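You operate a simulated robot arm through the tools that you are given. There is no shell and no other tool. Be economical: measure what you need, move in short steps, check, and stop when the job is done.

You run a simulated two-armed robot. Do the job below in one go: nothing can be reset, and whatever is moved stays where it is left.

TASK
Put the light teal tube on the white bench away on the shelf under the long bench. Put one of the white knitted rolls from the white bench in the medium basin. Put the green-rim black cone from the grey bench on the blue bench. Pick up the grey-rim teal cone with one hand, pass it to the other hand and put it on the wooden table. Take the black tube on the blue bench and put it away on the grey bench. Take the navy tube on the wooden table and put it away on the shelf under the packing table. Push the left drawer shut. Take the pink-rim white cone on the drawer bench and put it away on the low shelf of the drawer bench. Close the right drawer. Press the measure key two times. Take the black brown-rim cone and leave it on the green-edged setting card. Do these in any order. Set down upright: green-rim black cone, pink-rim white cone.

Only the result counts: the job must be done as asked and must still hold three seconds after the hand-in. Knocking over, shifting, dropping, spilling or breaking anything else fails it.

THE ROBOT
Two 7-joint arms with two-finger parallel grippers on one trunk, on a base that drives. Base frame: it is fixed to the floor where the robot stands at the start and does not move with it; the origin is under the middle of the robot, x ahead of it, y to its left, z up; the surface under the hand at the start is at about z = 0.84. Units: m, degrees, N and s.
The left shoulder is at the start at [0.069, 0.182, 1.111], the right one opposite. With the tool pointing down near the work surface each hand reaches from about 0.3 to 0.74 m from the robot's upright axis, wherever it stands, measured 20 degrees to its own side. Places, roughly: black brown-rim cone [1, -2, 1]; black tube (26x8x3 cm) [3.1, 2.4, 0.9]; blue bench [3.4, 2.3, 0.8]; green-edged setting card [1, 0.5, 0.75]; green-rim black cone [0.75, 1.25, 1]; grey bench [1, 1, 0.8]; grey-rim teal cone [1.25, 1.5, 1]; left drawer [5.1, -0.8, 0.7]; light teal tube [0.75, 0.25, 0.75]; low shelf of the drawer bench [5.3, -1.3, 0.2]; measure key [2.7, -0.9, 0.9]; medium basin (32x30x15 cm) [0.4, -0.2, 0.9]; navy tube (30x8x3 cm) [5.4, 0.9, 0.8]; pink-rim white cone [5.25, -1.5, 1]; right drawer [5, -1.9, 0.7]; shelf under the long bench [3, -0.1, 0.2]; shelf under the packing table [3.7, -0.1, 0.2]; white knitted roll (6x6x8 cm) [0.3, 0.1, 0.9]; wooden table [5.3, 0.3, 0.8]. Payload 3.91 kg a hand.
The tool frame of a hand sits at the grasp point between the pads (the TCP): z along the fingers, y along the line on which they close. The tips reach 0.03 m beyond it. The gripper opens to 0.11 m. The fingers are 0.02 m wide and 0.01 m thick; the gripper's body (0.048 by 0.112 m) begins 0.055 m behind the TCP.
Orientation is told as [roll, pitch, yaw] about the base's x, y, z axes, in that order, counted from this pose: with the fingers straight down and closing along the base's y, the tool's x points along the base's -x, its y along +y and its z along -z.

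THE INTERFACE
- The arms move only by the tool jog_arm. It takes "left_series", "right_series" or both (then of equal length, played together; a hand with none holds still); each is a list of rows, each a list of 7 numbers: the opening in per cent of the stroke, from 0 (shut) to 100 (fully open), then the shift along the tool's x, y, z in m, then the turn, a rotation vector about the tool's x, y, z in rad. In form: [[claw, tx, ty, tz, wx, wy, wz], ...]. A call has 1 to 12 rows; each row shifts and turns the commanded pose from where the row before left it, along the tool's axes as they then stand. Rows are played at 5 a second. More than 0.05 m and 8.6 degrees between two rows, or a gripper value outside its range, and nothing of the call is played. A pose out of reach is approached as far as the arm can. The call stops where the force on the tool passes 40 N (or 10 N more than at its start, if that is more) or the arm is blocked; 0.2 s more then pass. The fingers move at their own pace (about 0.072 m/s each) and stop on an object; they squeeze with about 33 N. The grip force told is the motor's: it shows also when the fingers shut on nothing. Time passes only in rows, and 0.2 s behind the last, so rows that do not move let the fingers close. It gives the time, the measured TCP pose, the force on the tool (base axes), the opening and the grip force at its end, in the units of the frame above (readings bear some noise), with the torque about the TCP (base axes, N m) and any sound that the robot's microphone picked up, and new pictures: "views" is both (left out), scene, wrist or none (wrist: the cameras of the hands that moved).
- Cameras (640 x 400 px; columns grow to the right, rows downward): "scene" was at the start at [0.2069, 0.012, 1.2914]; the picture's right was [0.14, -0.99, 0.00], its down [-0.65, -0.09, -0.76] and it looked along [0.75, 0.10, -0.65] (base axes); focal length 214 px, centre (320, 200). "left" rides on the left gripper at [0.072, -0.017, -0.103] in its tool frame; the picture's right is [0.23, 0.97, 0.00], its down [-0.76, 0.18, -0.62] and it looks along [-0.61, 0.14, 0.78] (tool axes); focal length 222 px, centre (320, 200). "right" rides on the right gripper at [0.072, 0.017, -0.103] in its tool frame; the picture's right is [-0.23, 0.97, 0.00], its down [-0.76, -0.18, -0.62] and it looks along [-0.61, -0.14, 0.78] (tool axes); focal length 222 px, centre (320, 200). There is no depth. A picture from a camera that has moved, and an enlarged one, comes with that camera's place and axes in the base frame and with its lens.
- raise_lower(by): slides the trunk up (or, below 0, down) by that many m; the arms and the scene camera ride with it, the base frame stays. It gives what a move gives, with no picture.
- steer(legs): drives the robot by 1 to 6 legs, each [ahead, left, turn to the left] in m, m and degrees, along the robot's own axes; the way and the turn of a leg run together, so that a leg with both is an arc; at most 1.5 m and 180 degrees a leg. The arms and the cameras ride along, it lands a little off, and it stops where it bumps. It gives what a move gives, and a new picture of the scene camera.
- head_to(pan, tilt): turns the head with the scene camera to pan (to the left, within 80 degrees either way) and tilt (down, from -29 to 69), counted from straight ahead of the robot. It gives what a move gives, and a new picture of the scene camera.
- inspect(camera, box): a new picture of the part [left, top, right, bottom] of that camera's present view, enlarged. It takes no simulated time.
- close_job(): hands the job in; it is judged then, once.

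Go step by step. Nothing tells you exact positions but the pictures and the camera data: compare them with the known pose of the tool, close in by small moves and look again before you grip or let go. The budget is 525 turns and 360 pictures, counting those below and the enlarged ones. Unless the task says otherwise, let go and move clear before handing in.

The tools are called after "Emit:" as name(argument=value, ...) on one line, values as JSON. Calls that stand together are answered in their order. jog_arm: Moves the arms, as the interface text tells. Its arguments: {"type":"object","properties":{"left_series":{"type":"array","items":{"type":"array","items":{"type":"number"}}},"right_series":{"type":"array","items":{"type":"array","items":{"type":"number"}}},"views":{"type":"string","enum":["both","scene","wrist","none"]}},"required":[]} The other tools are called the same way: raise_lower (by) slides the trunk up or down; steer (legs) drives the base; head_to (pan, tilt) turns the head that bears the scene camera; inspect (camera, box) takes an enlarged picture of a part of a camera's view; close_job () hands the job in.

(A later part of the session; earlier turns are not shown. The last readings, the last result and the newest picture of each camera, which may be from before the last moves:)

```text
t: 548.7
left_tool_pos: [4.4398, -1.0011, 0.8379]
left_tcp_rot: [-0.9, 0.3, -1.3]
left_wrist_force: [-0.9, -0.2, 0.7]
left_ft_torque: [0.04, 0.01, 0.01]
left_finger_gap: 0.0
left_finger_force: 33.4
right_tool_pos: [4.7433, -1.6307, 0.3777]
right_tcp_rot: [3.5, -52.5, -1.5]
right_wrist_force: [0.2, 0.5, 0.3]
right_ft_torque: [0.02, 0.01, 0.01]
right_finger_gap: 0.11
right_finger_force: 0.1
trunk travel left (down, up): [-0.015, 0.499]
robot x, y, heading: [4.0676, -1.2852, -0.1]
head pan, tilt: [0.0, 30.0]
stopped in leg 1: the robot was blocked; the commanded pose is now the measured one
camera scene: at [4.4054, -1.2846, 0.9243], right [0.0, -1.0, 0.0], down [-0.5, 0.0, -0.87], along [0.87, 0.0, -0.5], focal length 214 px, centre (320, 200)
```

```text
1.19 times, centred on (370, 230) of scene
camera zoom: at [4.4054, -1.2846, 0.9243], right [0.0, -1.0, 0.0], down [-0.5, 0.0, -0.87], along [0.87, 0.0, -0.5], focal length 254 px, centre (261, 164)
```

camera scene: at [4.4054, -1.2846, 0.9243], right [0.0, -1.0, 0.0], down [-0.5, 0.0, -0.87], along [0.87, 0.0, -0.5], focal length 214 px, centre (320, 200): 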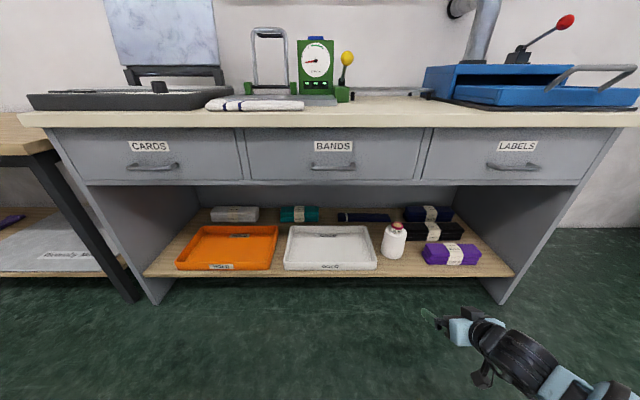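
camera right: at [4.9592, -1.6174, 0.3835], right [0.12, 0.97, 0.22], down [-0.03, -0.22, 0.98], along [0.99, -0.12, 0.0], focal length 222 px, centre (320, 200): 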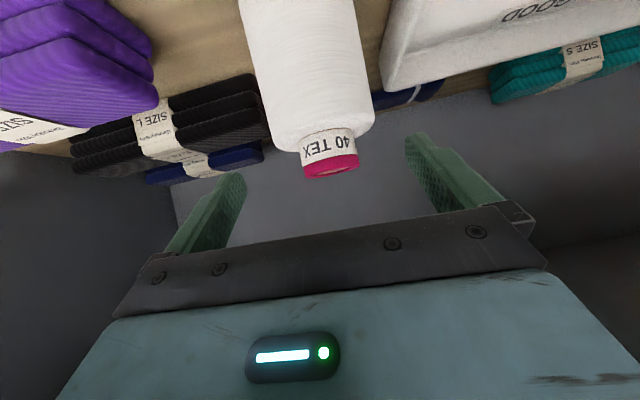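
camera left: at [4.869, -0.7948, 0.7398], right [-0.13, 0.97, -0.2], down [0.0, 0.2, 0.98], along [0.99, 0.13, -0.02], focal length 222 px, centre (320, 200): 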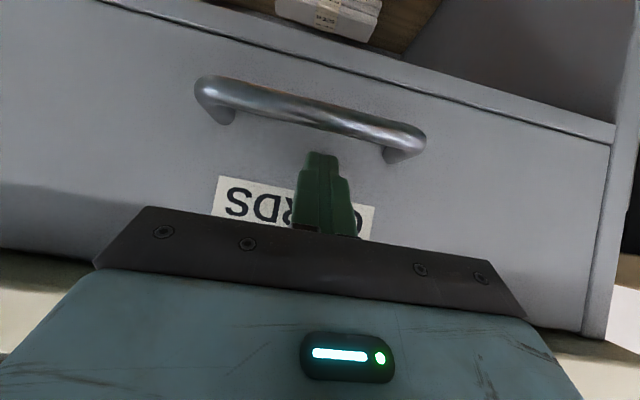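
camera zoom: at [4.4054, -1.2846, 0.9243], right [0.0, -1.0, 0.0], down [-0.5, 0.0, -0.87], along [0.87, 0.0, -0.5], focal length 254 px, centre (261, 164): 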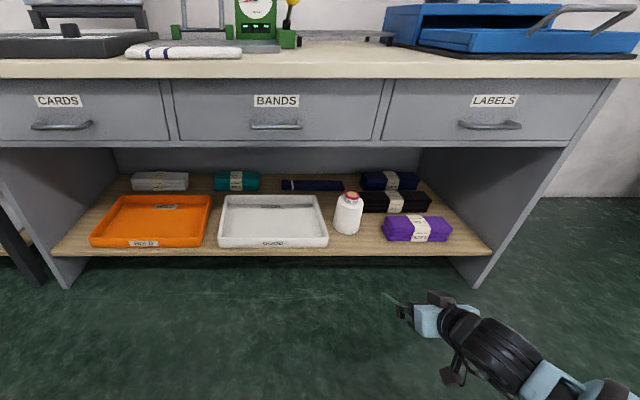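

All drawers are shut and the cone is placed. The base bumped something at the very end of the reverse, so I move away and check the packing table.

Emit:
steer(legs=[[0.12, -0.2, 0]])

Emit:
raise_lower(by=0.37)

Emit:
head_to(pan=80, tilt=30)

```text
t: 551.0
left_tool_pos: [4.5552, -1.1951, 0.8388]
left_tcp_rot: [-1.1, 0.1, -1.3]
left_wrist_force: [0.6, 0.1, 0.1]
left_ft_torque: [-0.05, 0.0, 0.04]
left_finger_gap: 0.0002
left_finger_force: 32.5
right_tool_pos: [4.8591, -1.8243, 0.3769]
right_tcp_rot: [3.7, -52.6, -1.4]
right_wrist_force: [0.6, 0.6, 0.7]
right_ft_torque: [-0.02, -0.04, 0.0]
right_finger_gap: 0.11
right_finger_force: 0.1
trunk travel left (down, up): [-0.015, 0.499]
robot x, y, heading: [4.1855, -1.4755, -0.1]
head pan, tilt: [0.0, 30.0]
camera scene: at [4.5215, -1.4789, 0.9243], right [0.0, -1.0, 0.0], down [-0.5, 0.0, -0.87], along [0.87, 0.0, -0.5], focal length 214 px, centre (320, 200)
```

scene: 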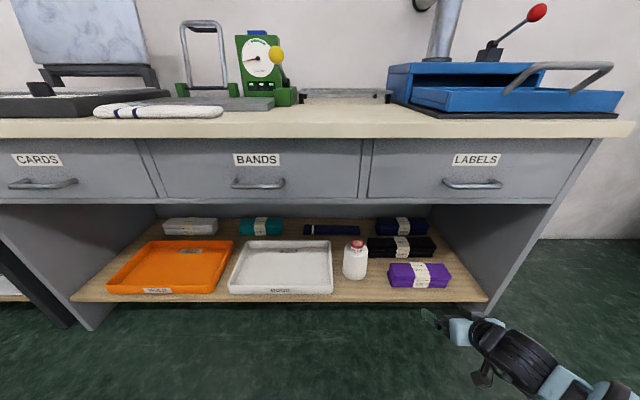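

```text
t: 554.6
left_tool_pos: [4.5555, -1.1967, 1.2084]
left_tcp_rot: [-1.0, 0.1, -1.1]
left_wrist_force: [-0.1, 0.5, -0.1]
left_ft_torque: [-0.01, 0.04, -0.01]
left_finger_gap: 0.0
left_finger_force: 32.5
right_tool_pos: [4.8582, -1.8232, 0.7472]
right_tcp_rot: [3.7, -52.6, -1.4]
right_wrist_force: [0.9, -0.8, -0.3]
right_ft_torque: [0.01, -0.01, 0.02]
right_finger_gap: 0.11
right_finger_force: 0.0
trunk travel left (down, up): [-0.385, 0.129]
robot x, y, heading: [4.1834, -1.4804, -0.1]
head pan, tilt: [0.0, 30.0]
```

```text
t: 556.1
left_tool_pos: [4.5547, -1.1967, 1.2083]
left_tcp_rot: [-1.0, 0.2, -1.2]
left_wrist_force: [0.6, -0.5, -0.7]
left_ft_torque: [0.02, 0.01, 0.0]
left_finger_gap: 0.0
left_finger_force: 33.3
right_tool_pos: [4.8583, -1.8251, 0.7478]
right_tcp_rot: [3.7, -52.6, -1.5]
right_wrist_force: [0.2, 0.6, 0.7]
right_ft_torque: [0.02, 0.01, 0.04]
right_finger_gap: 0.1101
right_finger_force: 0.0
trunk travel left (down, up): [-0.385, 0.129]
robot x, y, heading: [4.188, -1.4776, -0.1]
head pan, tilt: [80.0, 30.0]
camera scene: at [4.3229, -1.3898, 1.3189], right [0.98, -0.17, 0.0], down [-0.09, -0.49, -0.87], along [0.15, 0.85, -0.5], focal length 214 px, centre (320, 200)
```

scene: 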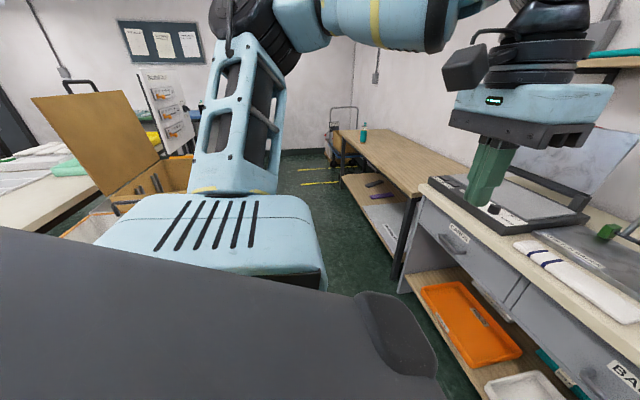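

Everything looks intact. I raise the right hand and return it to vertical, then head for the long bench's measure key.

Emit:
jog_arm(right_series=[[100, -0.0318, 0, -0.0243, 0, 0, 0], [100, -0.0318, 0, -0.0243, 0, 0, 0], [100, -0.0318, 0, -0.0243, 0, 0, 0], [100, -0.0318, 0, -0.0243, 0, 0, 0], [100, -0.0318, 0, -0.0243, 0, 0, 0], [100, -0.0318, 0, -0.0243, 0, 0, 0], [100, -0.0318, 0, -0.0243, 0, 0, 0], [100, -0.0318, 0, -0.0243, 0, 0, 0], [100, -0.0318, 0, -0.0243, 0, 0, 0]], views="none")

Emit:
steer(legs=[[-0.15, -0.15, 0], [0, 0, -180], [0.3, 0, 0]])

Emit:
jog_arm(right_series=[[100, 0, 0, 0, 0, 0.148, 0], [100, 0, 0, 0, 0, 0.148, 0], [100, 0, 0, 0, 0, 0.148, 0], [100, 0, 0, 0, 0, 0.148, 0], [100, 0, 0, 0, 0, 0.148, 0], [100, 0, 0, 0, 0, 0.148, 0]], views="none")

Emit:
head_to(pan=-20, tilt=20)

```text
t: 558.1
left_tool_pos: [4.5543, -1.1947, 1.2097]
left_tcp_rot: [-1.0, 0.1, -1.2]
left_wrist_force: [0.0, 0.3, 0.8]
left_ft_torque: [-0.05, 0.01, 0.03]
left_finger_gap: 0.0
left_finger_force: 33.4
right_tool_pos: [4.8566, -1.8364, 1.1103]
right_tcp_rot: [3.6, -52.6, -1.3]
right_wrist_force: [0.5, -0.9, 0.6]
right_ft_torque: [0.01, 0.03, 0.0]
right_finger_gap: 0.1102
right_finger_force: 0.0
trunk travel left (down, up): [-0.385, 0.129]
robot x, y, heading: [4.1912, -1.4763, 0.2]
head pan, tilt: [80.0, 30.0]
```

```text
t: 569.0
left_tool_pos: [3.3782, -1.9339, 1.2085]
left_tcp_rot: [-1.1, 0.2, -179.3]
left_wrist_force: [-0.3, 1.0, -0.2]
left_ft_torque: [-0.02, 0.01, 0.02]
left_finger_gap: 0.0
left_finger_force: 33.2
right_tool_pos: [3.0558, -1.3023, 1.1101]
right_tcp_rot: [3.7, -52.6, -179.6]
right_wrist_force: [0.0, -0.1, -0.5]
right_ft_torque: [-0.03, -0.04, 0.02]
right_finger_gap: 0.11
right_finger_force: 0.0
trunk travel left (down, up): [-0.385, 0.129]
robot x, y, heading: [3.7371, -1.6403, -178.1]
head pan, tilt: [80.0, 30.0]
camera scene: at [3.604, -1.7326, 1.3189], right [-0.99, 0.14, 0.0], down [0.07, 0.49, -0.87], along [-0.12, -0.86, -0.5], focal length 214 px, centre (320, 200)
```

scene: 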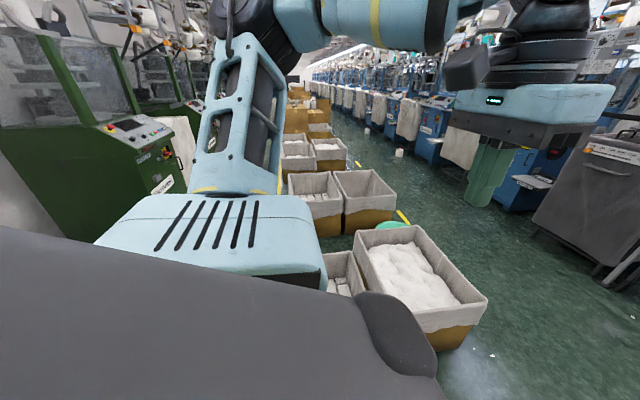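

```text
t: 570.4
left_tool_pos: [3.3791, -1.9341, 1.209]
left_tcp_rot: [-1.1, 0.2, -179.4]
left_wrist_force: [0.0, -0.9, 0.2]
left_ft_torque: [-0.02, -0.01, -0.01]
left_finger_gap: 0.0
left_finger_force: 33.4
right_tool_pos: [3.0571, -1.3019, 1.1102]
right_tcp_rot: [2.2, -4.5, -176.7]
right_wrist_force: [-0.2, -0.1, 0.9]
right_ft_torque: [0.03, -0.03, -0.03]
right_finger_gap: 0.1097
right_finger_force: 0.0
trunk travel left (down, up): [-0.385, 0.129]
robot x, y, heading: [3.7379, -1.637, -178.3]
head pan, tilt: [80.0, 30.0]
```

```text
t: 572.2
left_tool_pos: [3.3794, -1.934, 1.2084]
left_tcp_rot: [-1.1, 0.0, -179.4]
left_wrist_force: [0.1, 0.6, 0.2]
left_ft_torque: [0.0, 0.0, 0.0]
left_finger_gap: 0.0001
left_finger_force: 32.8
right_tool_pos: [3.0552, -1.3026, 1.1098]
right_tcp_rot: [2.3, -4.6, -176.9]
right_wrist_force: [-0.8, -0.2, -0.4]
right_ft_torque: [-0.03, 0.01, 0.01]
right_finger_gap: 0.11
right_finger_force: 0.0
trunk travel left (down, up): [-0.385, 0.129]
robot x, y, heading: [3.7378, -1.6379, -178.0]
head pan, tilt: [-20.0, 20.0]
camera scene: at [3.5287, -1.614, 1.335], right [0.31, 0.95, 0.0], down [0.32, -0.11, -0.94], along [-0.89, 0.29, -0.34], focal length 214 px, centre (320, 200)
```

scene: 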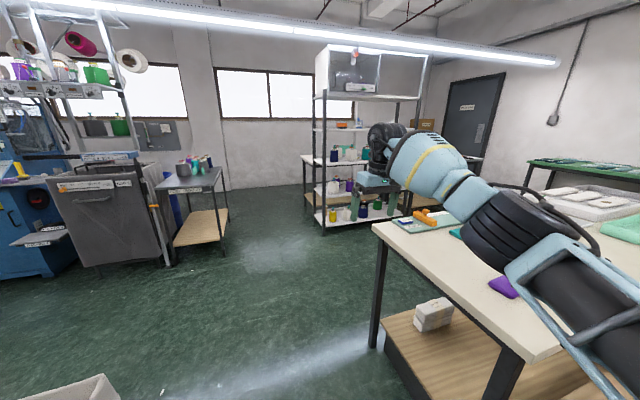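

The long bench (x 2.7–3.37, south edge y≈-1.05) is ahead; the measuring device is at its SW corner. I tuck the right hand and drive to face the bench from the south.

Emit:
jog_arm(right_series=[[100, 0.04, 0, -0.01, 0, 0.04, 0], [100, 0.04, 0, -0.01, 0, 0.04, 0], [100, 0.04, 0, 0, 0, 0, 0], [100, 0.04, 0, 0, 0, 0, 0], [100, 0.04, 0, 0, 0, 0, 0]], views="none")

Emit:
steer(legs=[[0.82, -0.03, 0], [0, 0, -92]])

Emit:
head_to(pan=10, tilt=35)

```text
t: 573.4
left_tool_pos: [3.3812, -1.9347, 1.2094]
left_tcp_rot: [-1.0, 0.1, -179.4]
left_wrist_force: [0.9, -0.7, 0.5]
left_ft_torque: [0.01, 0.03, -0.01]
left_finger_gap: 0.0
left_finger_force: 33.5
right_tool_pos: [3.2572, -1.2896, 1.1364]
right_tcp_rot: [2.2, 2.8, -176.6]
right_wrist_force: [-0.2, -0.3, -0.7]
right_ft_torque: [0.04, 0.03, 0.0]
right_finger_gap: 0.11
right_finger_force: 0.1
trunk travel left (down, up): [-0.385, 0.129]
robot x, y, heading: [3.7361, -1.641, -178.1]
head pan, tilt: [-20.0, 20.0]
```

```text
t: 581.6
left_tool_pos: [2.6437, -1.2645, 1.2093]
left_tcp_rot: [-1.0, 0.1, 88.8]
left_wrist_force: [-0.2, -0.1, -0.2]
left_ft_torque: [0.0, 0.0, 0.06]
left_finger_gap: 0.0
left_finger_force: 32.8
right_tool_pos: [3.293, -1.1602, 1.1377]
right_tcp_rot: [2.2, 2.9, 91.7]
right_wrist_force: [-0.4, 0.6, -0.2]
right_ft_torque: [0.03, -0.02, -0.01]
right_finger_gap: 0.11
right_finger_force: 0.1
trunk travel left (down, up): [-0.385, 0.129]
robot x, y, heading: [2.9268, -1.6305, 89.9]
head pan, tilt: [-20.0, 20.0]
camera scene: at [2.9592, -1.4238, 1.335], right [0.94, -0.34, 0.0], down [-0.12, -0.32, -0.94], along [0.32, 0.88, -0.34], focal length 214 px, centre (320, 200)
```

scene: 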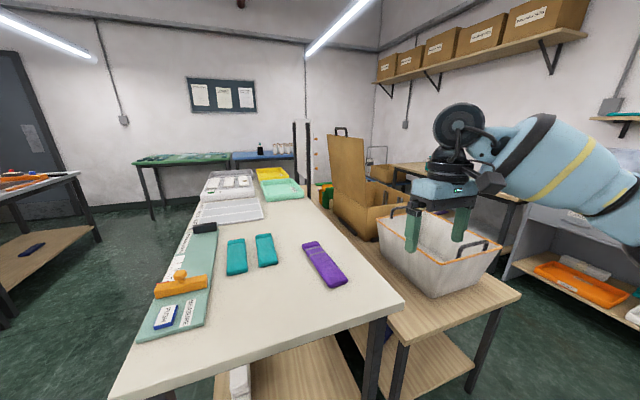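

```text
t: 582.5
left_tool_pos: [2.6444, -1.2642, 1.2093]
left_tcp_rot: [-1.1, 0.1, 88.8]
left_wrist_force: [0.4, -0.8, 0.3]
left_ft_torque: [-0.01, 0.02, 0.0]
left_finger_gap: 0.0
left_finger_force: 32.6
right_tool_pos: [3.2927, -1.1592, 1.1371]
right_tcp_rot: [2.3, 2.8, 91.8]
right_wrist_force: [-0.8, -0.1, -0.9]
right_ft_torque: [0.0, -0.01, -0.03]
right_finger_gap: 0.1099
right_finger_force: 0.1
trunk travel left (down, up): [-0.385, 0.129]
robot x, y, heading: [2.9304, -1.6324, 89.8]
head pan, tilt: [10.0, 35.0]
camera scene: at [2.9122, -1.4246, 1.3112], right [0.98, 0.17, 0.0], down [0.1, -0.56, -0.82], along [-0.14, 0.81, -0.57], focal length 214 px, centre (320, 200)
```

scene: 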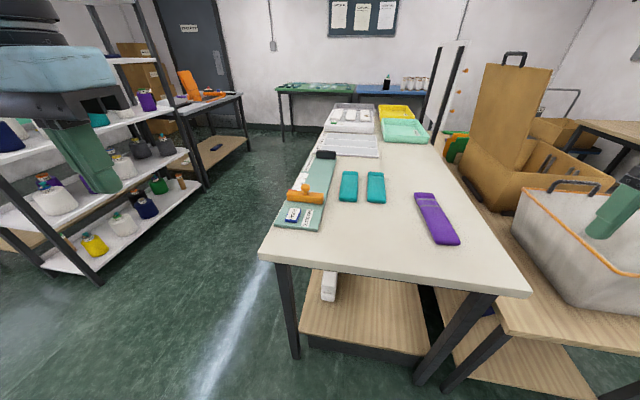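

Emit:
inspect(camera="scene", box=[260, 130, 360, 250])

Emit:
inspect(camera="scene", box=[250, 240, 480, 400])

```text
3.33 times, centred on (310, 190) of scene
camera zoom: at [2.9122, -1.4246, 1.3112], right [0.98, 0.17, 0.0], down [0.1, -0.56, -0.82], along [-0.14, 0.81, -0.57], focal length 715 px, centre (353, 233)
```

zoom: 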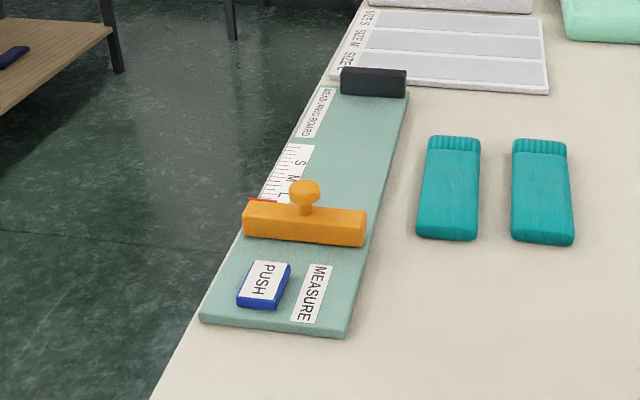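

```text
2.50 times, centred on (365, 320) of scene
camera zoom: at [2.9122, -1.4246, 1.3112], right [0.98, 0.17, 0.0], down [0.1, -0.56, -0.82], along [-0.14, 0.81, -0.57], focal length 536 px, centre (208, -100)
```

zoom: 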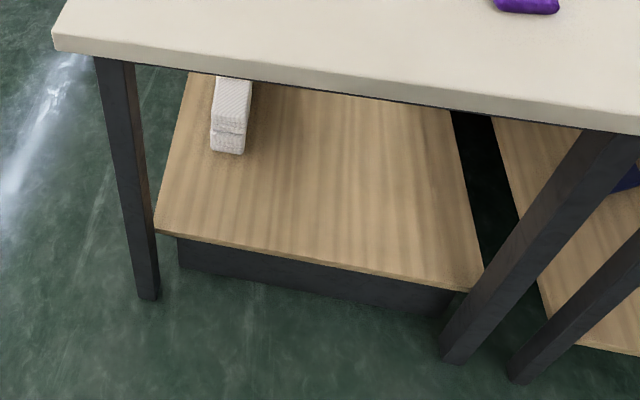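

The PUSH (measure) key is at about [2.736, -0.909]. The shelf under the long bench is open from this south end too. I drive closer and bring the closed left hand above the key.

Emit:
steer(legs=[[0.15, -0.05, 0]])

Emit:
jog_arm(left_series=[[0, -0.04, -0.008, 0.02, 0, 0, 0], [0, -0.04, -0.008, 0.02, 0, 0, 0], [0, -0.04, -0.008, 0.02, 0, 0, 0], [0, -0.04, -0.008, 0.02, 0, 0, 0], [0, -0.04, -0.008, 0.02, 0, 0, 0]])

```text
t: 584.0
left_tool_pos: [2.6947, -1.1135, 1.2086]
left_tcp_rot: [-1.0, 0.1, 88.8]
left_wrist_force: [0.5, 0.3, 0.2]
left_ft_torque: [0.02, 0.03, 0.02]
left_finger_gap: 0.0001
left_finger_force: 32.8
right_tool_pos: [3.3426, -1.0084, 1.1377]
right_tcp_rot: [2.3, 2.8, 91.7]
right_wrist_force: [0.1, 0.6, -0.5]
right_ft_torque: [-0.01, -0.03, 0.03]
right_finger_gap: 0.1099
right_finger_force: 0.0
trunk travel left (down, up): [-0.385, 0.129]
robot x, y, heading: [2.9801, -1.4855, 90.0]
head pan, tilt: [10.0, 35.0]
camera scene: at [2.9615, -1.2728, 1.3111], right [0.98, 0.17, 0.0], down [0.1, -0.56, -0.82], along [-0.14, 0.81, -0.57], focal length 214 px, centre (320, 200)
```

scene: 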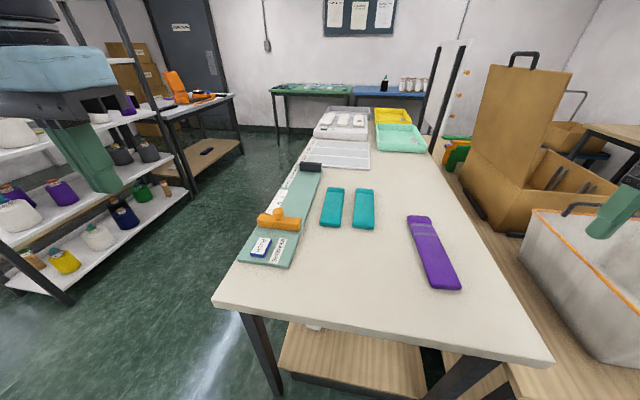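

```text
t: 585.1
left_tool_pos: [2.738, -0.9143, 1.1084]
left_tcp_rot: [-1.0, 0.1, 88.9]
left_wrist_force: [0.3, 0.9, -0.9]
left_ft_torque: [-0.02, -0.01, 0.02]
left_finger_gap: 0.0001
left_finger_force: 32.9
right_tool_pos: [3.3411, -1.0065, 1.1356]
right_tcp_rot: [2.2, 2.8, 91.7]
right_wrist_force: [-1.6, 0.6, -0.8]
right_ft_torque: [-0.01, 0.03, -0.01]
right_finger_gap: 0.1102
right_finger_force: 0.1
trunk travel left (down, up): [-0.385, 0.129]
robot x, y, heading: [2.9761, -1.4805, 90.5]
head pan, tilt: [10.0, 35.0]
camera scene: at [2.9611, -1.2713, 1.3108], right [0.98, 0.17, 0.0], down [0.1, -0.57, -0.82], along [-0.14, 0.81, -0.57], focal length 214 px, centre (320, 200)
camera left: at [2.7504, -0.9859, 1.2146], right [-0.98, -0.21, -0.02], down [-0.17, 0.77, 0.62], along [-0.12, 0.61, -0.79], focal length 222 px, centre (320, 200)
```

scene: 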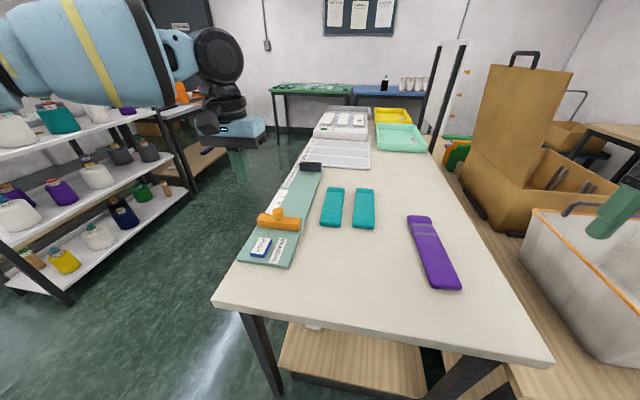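
left: 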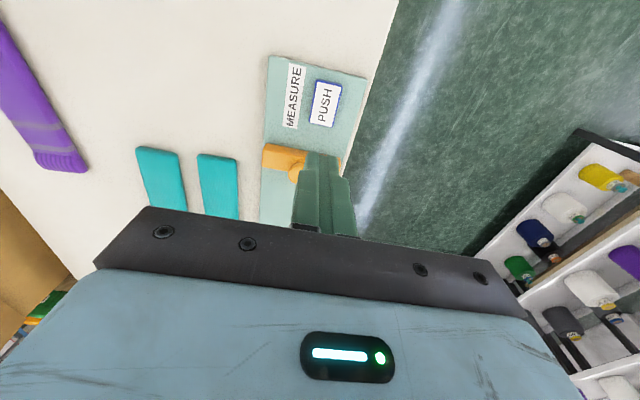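

The key is at about [2.733, -0.899], top z≈0.88. I align and descend to just above it.

Emit:
jog_arm(left_series=[[0, -0.015, 0.005, 0.04, 0, 0, 0], [0, 0, 0, 0.04, 0, 0, 0], [0, 0, 0, 0.04, 0, 0, 0], [0, 0, 0, 0.04, 0, 0, 0]])

Emit:
inspect(camera="scene", box=[210, 170, 330, 290])

```text
t: 586.1
left_tool_pos: [2.7376, -0.8998, 0.9483]
left_tcp_rot: [-1.1, 0.1, 88.9]
left_wrist_force: [-0.4, 0.0, 1.0]
left_ft_torque: [-0.02, -0.01, -0.02]
left_finger_gap: 0.0001
left_finger_force: 33.8
right_tool_pos: [3.3421, -1.0083, 1.1364]
right_tcp_rot: [2.2, 2.9, 91.8]
right_wrist_force: [-0.3, 0.0, 0.0]
right_ft_torque: [-0.01, 0.0, -0.01]
right_finger_gap: 0.1099
right_finger_force: 0.0
trunk travel left (down, up): [-0.385, 0.129]
robot x, y, heading: [2.981, -1.4772, 89.7]
head pan, tilt: [10.0, 35.0]
camera scene: at [2.9612, -1.2724, 1.311], right [0.98, 0.17, 0.0], down [0.1, -0.57, -0.82], along [-0.14, 0.81, -0.57], focal length 214 px, centre (320, 200)
camera left: at [2.7505, -0.9706, 1.0528], right [-0.98, -0.21, -0.02], down [-0.17, 0.77, 0.62], along [-0.12, 0.61, -0.79], focal length 222 px, centre (320, 200)
```

scene: 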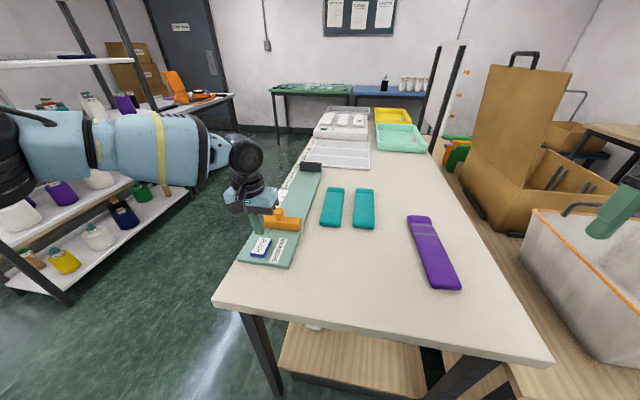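
left: 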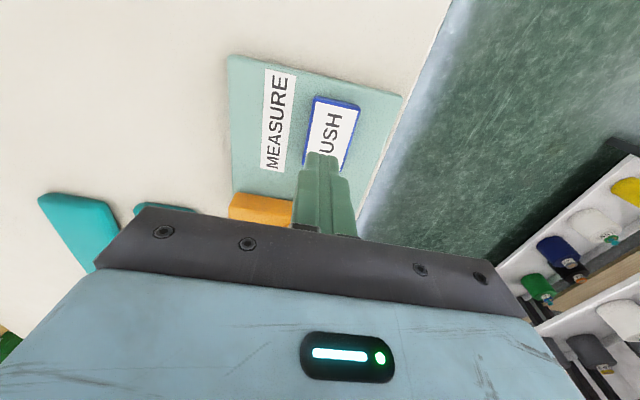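

```text
3.33 times, centred on (270, 230) of scene
camera zoom: at [2.9612, -1.2724, 1.311], right [0.98, 0.17, 0.0], down [0.1, -0.57, -0.82], along [-0.14, 0.81, -0.57], focal length 715 px, centre (487, 100)
```

zoom: 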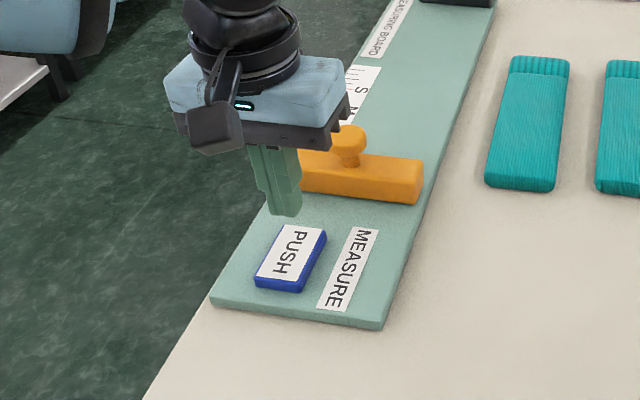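

Emit:
jog_arm(left_series=[[0, 0.004, 0.003, 0.02, 0, 0, 0], [0, 0, 0, 0.008, 0, 0, 0], [0, 0, 0, 0.005, 0, 0, 0], [0, 0, 0, 0, 0, 0, 0]], views="none")

```text
t: 587.1
left_tool_pos: [2.7351, -0.9035, 0.9152]
left_tcp_rot: [-1.0, 0.2, 88.9]
left_wrist_force: [-0.4, -0.1, -0.2]
left_ft_torque: [-0.03, 0.03, -0.02]
left_finger_gap: 0.0
left_finger_force: 32.9
right_tool_pos: [3.3413, -1.0079, 1.1366]
right_tcp_rot: [2.2, 2.8, 91.8]
right_wrist_force: [0.7, 0.2, -0.2]
right_ft_torque: [0.02, 0.01, 0.01]
right_finger_gap: 0.1097
right_finger_force: 0.0
trunk travel left (down, up): [-0.385, 0.129]
robot x, y, heading: [2.9784, -1.4781, 90.0]
head pan, tilt: [10.0, 35.0]
```

Emit:
jog_arm(left_series=[[0, 0, 0, 0.004, 0, 0, 0], [0, 0, 0, 0.004, 0, 0, 0], [0, 0, 0, 0, 0, 0, 0]], views="none")

Emit:
jog_arm(left_series=[[0, 0, 0, 0.003, 0, 0, 0], [0, 0, 0, 0.003, 0, 0, 0], [0, 0, 0, 0, 0, 0, 0]], views="none")

```text
t: 588.0
left_tool_pos: [2.7351, -0.9031, 0.9075]
left_tcp_rot: [-1.1, 0.0, 88.9]
left_wrist_force: [-0.4, 1.2, 0.2]
left_ft_torque: [0.0, -0.01, 0.0]
left_finger_gap: 0.0
left_finger_force: 32.9
right_tool_pos: [3.3405, -1.008, 1.1371]
right_tcp_rot: [2.2, 2.8, 91.7]
right_wrist_force: [-0.1, -0.3, 1.1]
right_ft_torque: [0.02, 0.03, -0.03]
right_finger_gap: 0.1101
right_finger_force: 0.1
trunk travel left (down, up): [-0.385, 0.129]
robot x, y, heading: [2.9813, -1.4803, 90.3]
head pan, tilt: [10.0, 35.0]
```

```text
t: 588.8
left_tool_pos: [2.7341, -0.9049, 0.9027]
left_tcp_rot: [-1.1, 0.1, 88.9]
left_wrist_force: [0.3, -0.3, 0.3]
left_ft_torque: [0.02, 0.04, 0.02]
left_finger_gap: 0.0
left_finger_force: 32.7
right_tool_pos: [3.342, -1.0075, 1.1367]
right_tcp_rot: [2.3, 2.8, 91.8]
right_wrist_force: [-0.5, -0.1, -0.3]
right_ft_torque: [0.0, -0.02, -0.03]
right_finger_gap: 0.1099
right_finger_force: 0.0
trunk travel left (down, up): [-0.385, 0.129]
robot x, y, heading: [2.9773, -1.4805, 90.2]
head pan, tilt: [10.0, 35.0]
```

Emit:
jog_arm(left_series=[[0, 0, 0, 0.003, 0, 0, 0], [0, 0, 0, 0.003, 0, 0, 0], [0, 0, 0, 0, 0, 0, 0]], views="scene")

Emit:
inspect(camera="scene", box=[220, 200, 310, 270])

```text
t: 589.5
left_tool_pos: [2.7349, -0.904, 0.8969]
left_tcp_rot: [-1.0, 0.1, 89.0]
left_wrist_force: [-0.1, -0.5, 1.8]
left_ft_torque: [-0.02, 0.01, -0.01]
left_finger_gap: 0.0002
left_finger_force: 32.9
right_tool_pos: [3.3413, -1.0079, 1.1368]
right_tcp_rot: [2.1, 2.7, 91.8]
right_wrist_force: [0.2, 1.3, 0.7]
right_ft_torque: [-0.02, 0.04, 0.03]
right_finger_gap: 0.11
right_finger_force: 0.1
trunk travel left (down, up): [-0.385, 0.129]
robot x, y, heading: [2.9775, -1.4775, 90.2]
head pan, tilt: [10.0, 35.0]
camera scene: at [2.9614, -1.2733, 1.3112], right [0.98, 0.17, 0.0], down [0.1, -0.56, -0.82], along [-0.14, 0.81, -0.57], focal length 214 px, centre (320, 200)
```

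scene: 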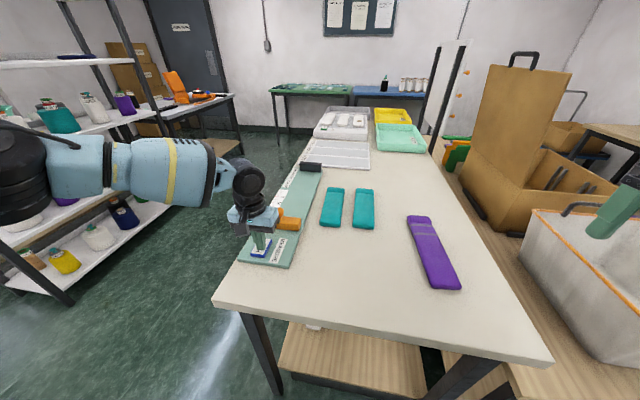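

```text
5.71 times, centred on (265, 235) of scene
camera zoom: at [2.9614, -1.2733, 1.3112], right [0.98, 0.17, 0.0], down [0.1, -0.56, -0.82], along [-0.14, 0.81, -0.57], focal length 1226 px, centre (634, 0)
```

zoom: 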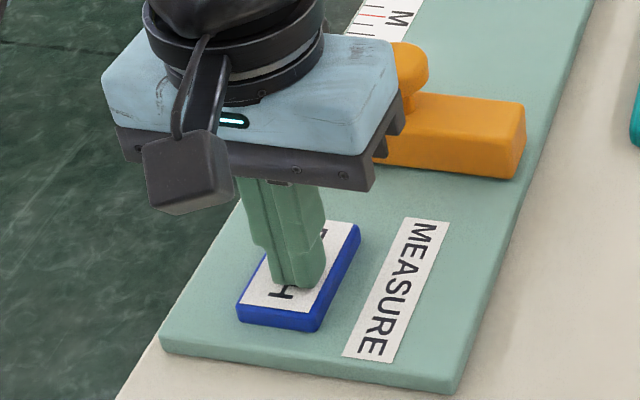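

Just touching (1.8 N). I press on in small steps.

Emit:
jog_arm(left_series=[[0, 0, 0, 0.003, 0, 0, 0], [0, 0, 0, 0, 0, 0, 0]], views="none")

Emit:
jog_arm(left_series=[[0, 0, 0, 0.003, 0, 0, 0], [0, 0, 0, 0, 0, 0, 0]], views="none")

```text
t: 590.1
left_tool_pos: [2.7363, -0.9036, 0.8946]
left_tcp_rot: [-1.0, 0.0, 88.8]
left_wrist_force: [0.0, 0.4, 2.5]
left_ft_torque: [0.04, 0.06, -0.02]
left_finger_gap: 0.0
left_finger_force: 33.2
right_tool_pos: [3.3413, -1.0069, 1.1357]
right_tcp_rot: [2.3, 2.8, 91.9]
right_wrist_force: [0.1, -0.2, 1.0]
right_ft_torque: [0.03, 0.01, 0.01]
right_finger_gap: 0.11
right_finger_force: 0.1
trunk travel left (down, up): [-0.385, 0.129]
robot x, y, heading: [2.9739, -1.4779, 89.8]
head pan, tilt: [10.0, 35.0]
heard: click
```

```text
t: 590.8
left_tool_pos: [2.7349, -0.9032, 0.892]
left_tcp_rot: [-1.0, 0.0, 88.8]
left_wrist_force: [-2.2, -0.5, 10.3]
left_ft_torque: [0.01, 0.11, -0.04]
left_finger_gap: 0.0002
left_finger_force: 32.7
right_tool_pos: [3.3424, -1.0104, 1.1379]
right_tcp_rot: [2.4, 2.7, 91.8]
right_wrist_force: [-0.7, 0.2, 0.4]
right_ft_torque: [0.0, -0.02, 0.0]
right_finger_gap: 0.1101
right_finger_force: 0.1
trunk travel left (down, up): [-0.385, 0.129]
robot x, y, heading: [2.9776, -1.4796, 90.2]
head pan, tilt: [10.0, 35.0]
```

A click — pressed once. I lift off fully, wait, then press a second time to the same depth.

Emit:
jog_arm(left_series=[[0, 0, 0, -0.02, 0, 0, 0], [0, 0, 0, 0, 0, 0, 0], [0, 0, 0, 0, 0, 0, 0]], views="none")

Emit:
jog_arm(left_series=[[0, 0, 0, 0.012, 0, 0, 0], [0, 0, 0, 0.005, 0, 0, 0], [0, 0, 0, 0.002, 0, 0, 0], [0, 0, 0, 0, 0, 0, 0]], views="none")

```text
t: 591.5
left_tool_pos: [2.7341, -0.9041, 0.9112]
left_tcp_rot: [-0.9, 0.2, 88.9]
left_wrist_force: [0.3, -0.5, 0.4]
left_ft_torque: [-0.01, 0.0, -0.01]
left_finger_gap: 0.0
left_finger_force: 32.5
right_tool_pos: [3.3417, -1.0076, 1.137]
right_tcp_rot: [2.1, 2.8, 91.8]
right_wrist_force: [-0.3, 0.0, -0.2]
right_ft_torque: [0.01, -0.01, 0.01]
right_finger_gap: 0.1099
right_finger_force: 0.1
trunk travel left (down, up): [-0.385, 0.129]
robot x, y, heading: [2.9754, -1.4774, 90.0]
head pan, tilt: [10.0, 35.0]
```

```text
t: 592.5
left_tool_pos: [2.7347, -0.9038, 0.8923]
left_tcp_rot: [-1.1, 0.0, 88.8]
left_wrist_force: [-2.0, -0.9, 5.4]
left_ft_torque: [-0.04, 0.07, 0.01]
left_finger_gap: 0.0
left_finger_force: 32.6
right_tool_pos: [3.3408, -1.0084, 1.138]
right_tcp_rot: [2.2, 2.9, 91.8]
right_wrist_force: [-0.2, -0.2, 0.1]
right_ft_torque: [0.0, -0.04, 0.0]
right_finger_gap: 0.1104
right_finger_force: 0.1
trunk travel left (down, up): [-0.385, 0.129]
robot x, y, heading: [2.9775, -1.4841, 90.0]
head pan, tilt: [10.0, 35.0]
heard: click
```

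Second click heard. I lift off, back away and drive back (in reverse, through the same passage) to the white bench for the light teal tube.

Emit:
jog_arm(left_series=[[0, 0, 0, -0.04, 0, 0, 0], [0, 0, 0, -0.04, 0, 0, 0], [0, 0, 0, -0.04, 0, 0, 0], [0, 0.03, 0.01, -0.04, 0, 0, 0], [0, 0.04, 0.01, -0.03, 0, 0, 0], [100, 0.04, 0.01, -0.03, 0, 0, 0]], views="scene")

Emit:
steer(legs=[[-0.13, 0, 0], [0, 0, -90], [0, 0.06, 0], [-1.5, 0, 0]])

```text
refused: row 4 steps farther than a row can; nothing moved
```

```text
t: 605.5
left_tool_pos: [2.0738, -1.3044, 0.892]
left_tcp_rot: [-1.0, 0.1, -1.0]
left_wrist_force: [0.3, 0.0, 0.2]
left_ft_torque: [0.03, -0.03, 0.03]
left_finger_gap: 0.0
left_finger_force: 33.0
right_tool_pos: [1.9709, -1.91, 1.136]
right_tcp_rot: [2.2, 2.8, 1.7]
right_wrist_force: [-0.1, 1.0, -0.2]
right_ft_torque: [0.0, -0.02, -0.01]
right_finger_gap: 0.1101
right_finger_force: 0.0
trunk travel left (down, up): [-0.385, 0.129]
robot x, y, heading: [1.4987, -1.5414, 0.1]
head pan, tilt: [10.0, 35.0]
camera scene: at [1.7031, -1.5313, 1.3112], right [0.18, -0.98, 0.0], down [-0.56, -0.1, -0.82], along [0.81, 0.14, -0.57], focal length 214 px, centre (320, 200)
```

scene: 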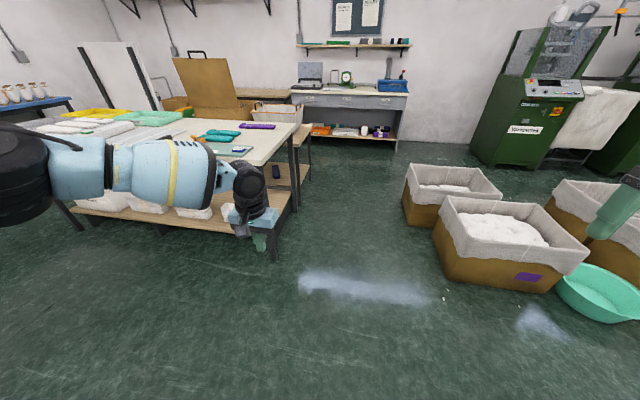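

The lift was refused but the base already moved, dragging the fingertip off the key. I raise the hand now and will check the board when I return.

Emit:
jog_arm(left_series=[[100, 0, 0, -0.04, 0, 0, 0], [100, 0, 0, -0.04, 0, 0, 0], [100, 0, 0, -0.04, 0, 0, 0], [100, 0.02, 0.02, -0.04, 0, 0, 0], [100, 0.02, 0.02, -0.04, 0, 0, 0], [100, 0.02, 0.02, -0.04, 0, 0, 0], [100, 0.02, 0.02, -0.04, 0, 0, 0]], views="none")

Emit:
inspect(camera="scene", box=[180, 110, 300, 200])

```text
t: 607.0
left_tool_pos: [1.9921, -1.2165, 1.171]
left_tcp_rot: [-1.2, 0.1, -1.1]
left_wrist_force: [-0.4, 0.5, 0.6]
left_ft_torque: [0.05, 0.02, 0.01]
left_finger_gap: 0.11
left_finger_force: 0.1
right_tool_pos: [1.9699, -1.9101, 1.137]
right_tcp_rot: [2.2, 2.7, 1.8]
right_wrist_force: [-0.1, -0.2, 0.5]
right_ft_torque: [-0.02, -0.03, -0.02]
right_finger_gap: 0.1099
right_finger_force: 0.1
trunk travel left (down, up): [-0.385, 0.129]
robot x, y, heading: [1.498, -1.5523, -0.2]
head pan, tilt: [10.0, 35.0]
```

```text
4.44 times, centred on (240, 155) of scene
camera zoom: at [1.7021, -1.531, 1.3114], right [0.18, -0.98, 0.0], down [-0.56, -0.1, -0.82], along [0.81, 0.14, -0.57], focal length 953 px, centre (676, 400)
```

zoom: 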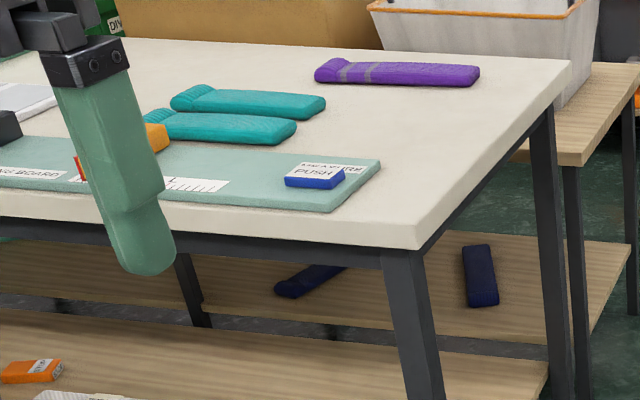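

The measuring board is where it was (corner still at [2.82, -0.94]). I continue in reverse to the front of the white bench.

Emit:
steer(legs=[[-1.45, 0, 0.2], [-0.5, 0, 0], [0, 1.5, 0]])

Emit:
head_to(pan=5, tilt=30)

```text
t: 629.7
left_tool_pos: [-0.0627, 0.2627, 1.1699]
left_tcp_rot: [-1.0, 0.0, 2.1]
left_wrist_force: [0.0, 0.3, -0.7]
left_ft_torque: [0.01, -0.02, 0.0]
left_finger_gap: 0.1099
left_finger_force: 0.1
right_tool_pos: [-0.045, -0.4331, 1.137]
right_tcp_rot: [2.2, 2.8, 5.0]
right_wrist_force: [0.0, -0.5, 0.7]
right_ft_torque: [-0.03, 0.01, 0.01]
right_finger_gap: 0.1099
right_finger_force: 0.0
trunk travel left (down, up): [-0.385, 0.129]
robot x, y, heading: [-0.5407, -0.0941, 3.2]
head pan, tilt: [10.0, 35.0]
camera scene: at [-0.3334, -0.0685, 1.3112], right [0.23, -0.97, 0.0], down [-0.56, -0.13, -0.82], along [0.8, 0.19, -0.57], focal length 214 px, centre (320, 200)
```

scene: 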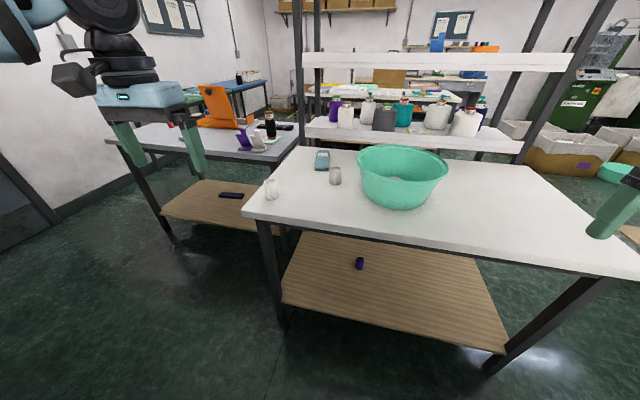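

```text
t: 630.4
left_tool_pos: [-0.0612, 0.263, 1.1706]
left_tcp_rot: [-1.1, 0.1, 2.1]
left_wrist_force: [0.2, 0.0, 0.1]
left_ft_torque: [-0.01, 0.01, 0.0]
left_finger_gap: 0.1099
left_finger_force: 0.0
right_tool_pos: [-0.0462, -0.432, 1.1367]
right_tcp_rot: [2.2, 2.8, 5.0]
right_wrist_force: [-0.4, -0.3, 0.3]
right_ft_torque: [-0.01, -0.01, 0.04]
right_finger_gap: 0.11
right_finger_force: 0.1
trunk travel left (down, up): [-0.385, 0.129]
robot x, y, heading: [-0.5369, -0.0983, 3.3]
head pan, tilt: [5.0, 30.0]
camera scene: at [-0.3296, -0.0757, 1.3189], right [0.14, -0.99, 0.0], down [-0.49, -0.07, -0.87], along [0.86, 0.13, -0.5], focal length 214 px, centre (320, 200)
```

scene: 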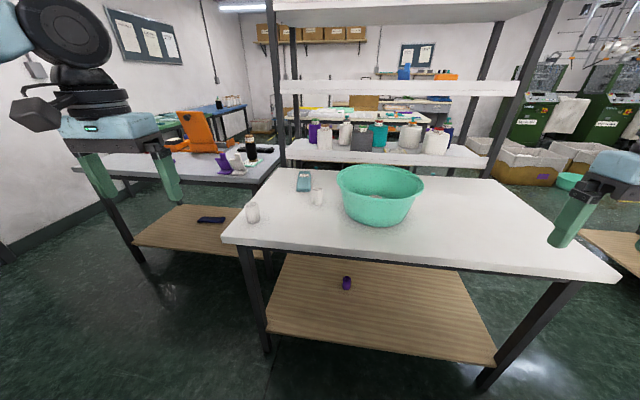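

The tube, rolls and basin are as before. I drive to the bench, offset left so the right hand can take the tube's near end while staying clear of the standing roll.

Emit:
steer(legs=[[0.3, 0.39, -3.3], [0.25, 0, 0]])

Emit:
head_to(pan=-10, tilt=40)

```text
t: 635.5
left_tool_pos: [0.4432, 0.6267, 1.1675]
left_tcp_rot: [-0.9, 0.4, -1.1]
left_wrist_force: [-0.8, -0.1, 0.0]
left_ft_torque: [0.0, -0.01, 0.0]
left_finger_gap: 0.1101
left_finger_force: 0.1
right_tool_pos: [0.4172, -0.0674, 1.1345]
right_tcp_rot: [2.2, 2.9, 1.9]
right_wrist_force: [-1.0, 0.0, 0.6]
right_ft_torque: [0.02, 0.0, -0.03]
right_finger_gap: 0.1099
right_finger_force: 0.0
trunk travel left (down, up): [-0.385, 0.129]
robot x, y, heading: [-0.0537, 0.2952, -0.1]
head pan, tilt: [5.0, 30.0]
stopped in leg 2: the robot was blocked; the commanded pose is now the measured one
camera scene: at [0.1539, 0.3045, 1.3191], right [0.09, -1.0, 0.0], down [-0.5, -0.04, -0.87], along [0.86, 0.08, -0.5], focal length 214 px, centre (320, 200)
```

scene: 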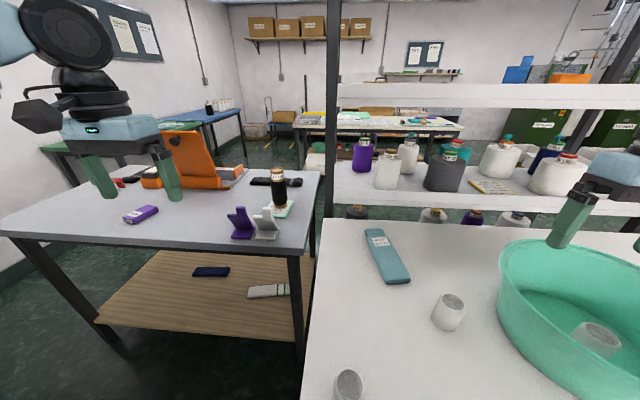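

```text
t: 636.3
left_tool_pos: [0.4441, 0.6275, 1.1679]
left_tcp_rot: [-0.9, 0.4, -1.1]
left_wrist_force: [0.5, 0.1, -0.8]
left_ft_torque: [-0.01, 0.02, 0.0]
left_finger_gap: 0.1099
left_finger_force: 0.0
right_tool_pos: [0.419, -0.0673, 1.1351]
right_tcp_rot: [2.2, 3.2, 1.8]
right_wrist_force: [0.5, 0.7, -0.4]
right_ft_torque: [-0.02, -0.01, -0.03]
right_finger_gap: 0.1103
right_finger_force: 0.0
trunk travel left (down, up): [-0.385, 0.129]
robot x, y, heading: [-0.0535, 0.2952, -0.1]
head pan, tilt: [-10.0, 40.0]
camera scene: at [0.1495, 0.2819, 1.3035], right [-0.17, -0.98, 0.0], down [-0.63, 0.11, -0.77], along [0.75, -0.13, -0.64], focal length 214 px, centre (320, 200)
```

scene: 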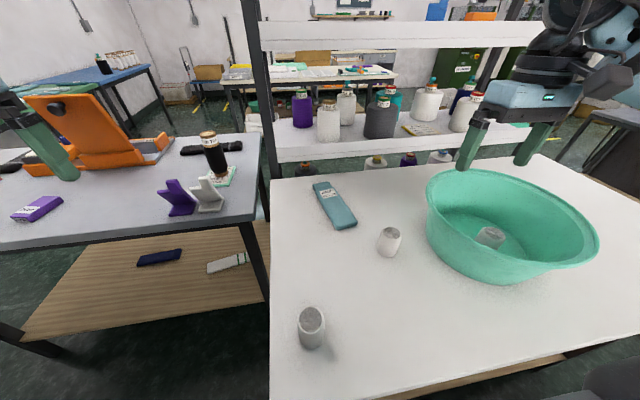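

The base met the bench's corner leg; I shift right a little and advance, then bring the right hand over the tube's near end, pitched 30°.

Emit:
steer(legs=[[-0.04, -0.19, 0], [0.07, 0, 0]])

Emit:
jog_arm(right_series=[[100, 0, 0.04, 0, 0, 0, 0], [100, 0, 0.04, 0, 0, 0, 0], [100, 0, 0.04, 0, 0, 0, 0], [100, -0.01, 0.04, 0, 0, 0, 0], [100, -0.01, 0.04, 0, 0, 0, 0], [100, -0.01, 0.04, 0, 0, 0, 0], [100, -0.01, 0.04, 0, 0, 0, 0], [100, -0.01, 0.04, 0, 0, 0, 0], [100, -0.01, 0.04, 0, 0, 0, -0.1]])

```text
t: 639.2
left_tool_pos: [0.4726, 0.4346, 1.1674]
left_tcp_rot: [-1.0, 0.4, -1.2]
left_wrist_force: [0.8, -0.3, -0.1]
left_ft_torque: [0.02, 0.05, 0.02]
left_finger_gap: 0.11
left_finger_force: 0.1
right_tool_pos: [0.4464, -0.2601, 1.1343]
right_tcp_rot: [2.2, 3.2, 1.7]
right_wrist_force: [0.1, 0.3, -1.1]
right_ft_torque: [0.0, -0.01, 0.01]
right_finger_gap: 0.11
right_finger_force: 0.1
trunk travel left (down, up): [-0.385, 0.129]
robot x, y, heading: [-0.0241, 0.1053, -0.4]
head pan, tilt: [-10.0, 40.0]
camera scene: at [0.1778, 0.0903, 1.3035], right [-0.17, -0.98, 0.0], down [-0.63, 0.11, -0.77], along [0.75, -0.13, -0.64], focal length 214 px, centre (320, 200)
```

scene: 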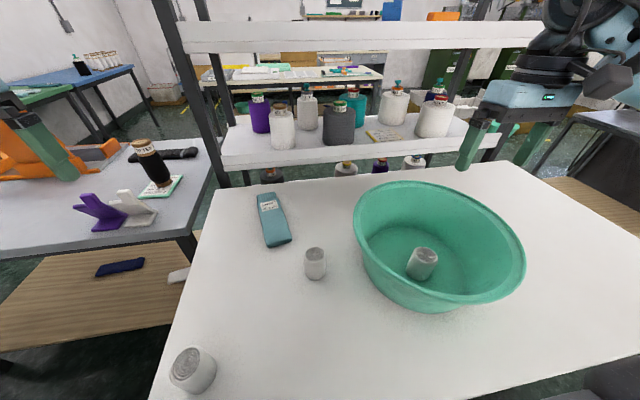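

```text
t: 641.2
left_tool_pos: [0.4724, 0.4365, 1.1676]
left_tcp_rot: [-1.0, 0.4, -1.2]
left_wrist_force: [-0.2, 0.0, -0.1]
left_ft_torque: [-0.01, 0.01, 0.0]
left_finger_gap: 0.11
left_finger_force: 0.0
right_tool_pos: [0.4955, 0.1051, 1.1448]
right_tcp_rot: [2.4, 2.9, 7.3]
right_wrist_force: [-0.8, -0.3, -0.6]
right_ft_torque: [-0.02, -0.03, -0.01]
right_finger_gap: 0.1098
right_finger_force: 0.0
trunk travel left (down, up): [-0.385, 0.129]
robot x, y, heading: [-0.0293, 0.1058, -0.2]
head pan, tilt: [-10.0, 40.0]
camera scene: at [0.1772, 0.0919, 1.3036], right [-0.17, -0.98, 0.0], down [-0.63, 0.11, -0.77], along [0.75, -0.13, -0.64], focal length 214 px, centre (320, 200)
camera right: at [0.4263, 0.1076, 1.2532], right [0.1, 0.99, 0.03], down [0.81, -0.1, 0.58], along [0.58, -0.03, -0.82], focal length 222 px, centre (320, 200)
```

scene: 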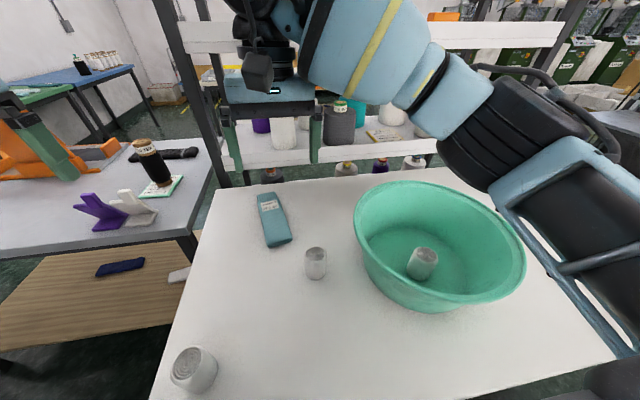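
right: 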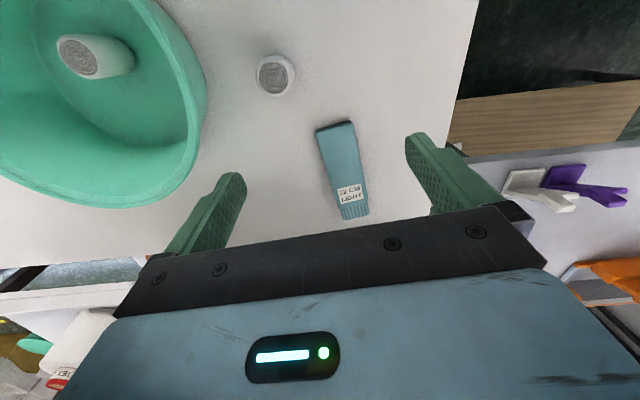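

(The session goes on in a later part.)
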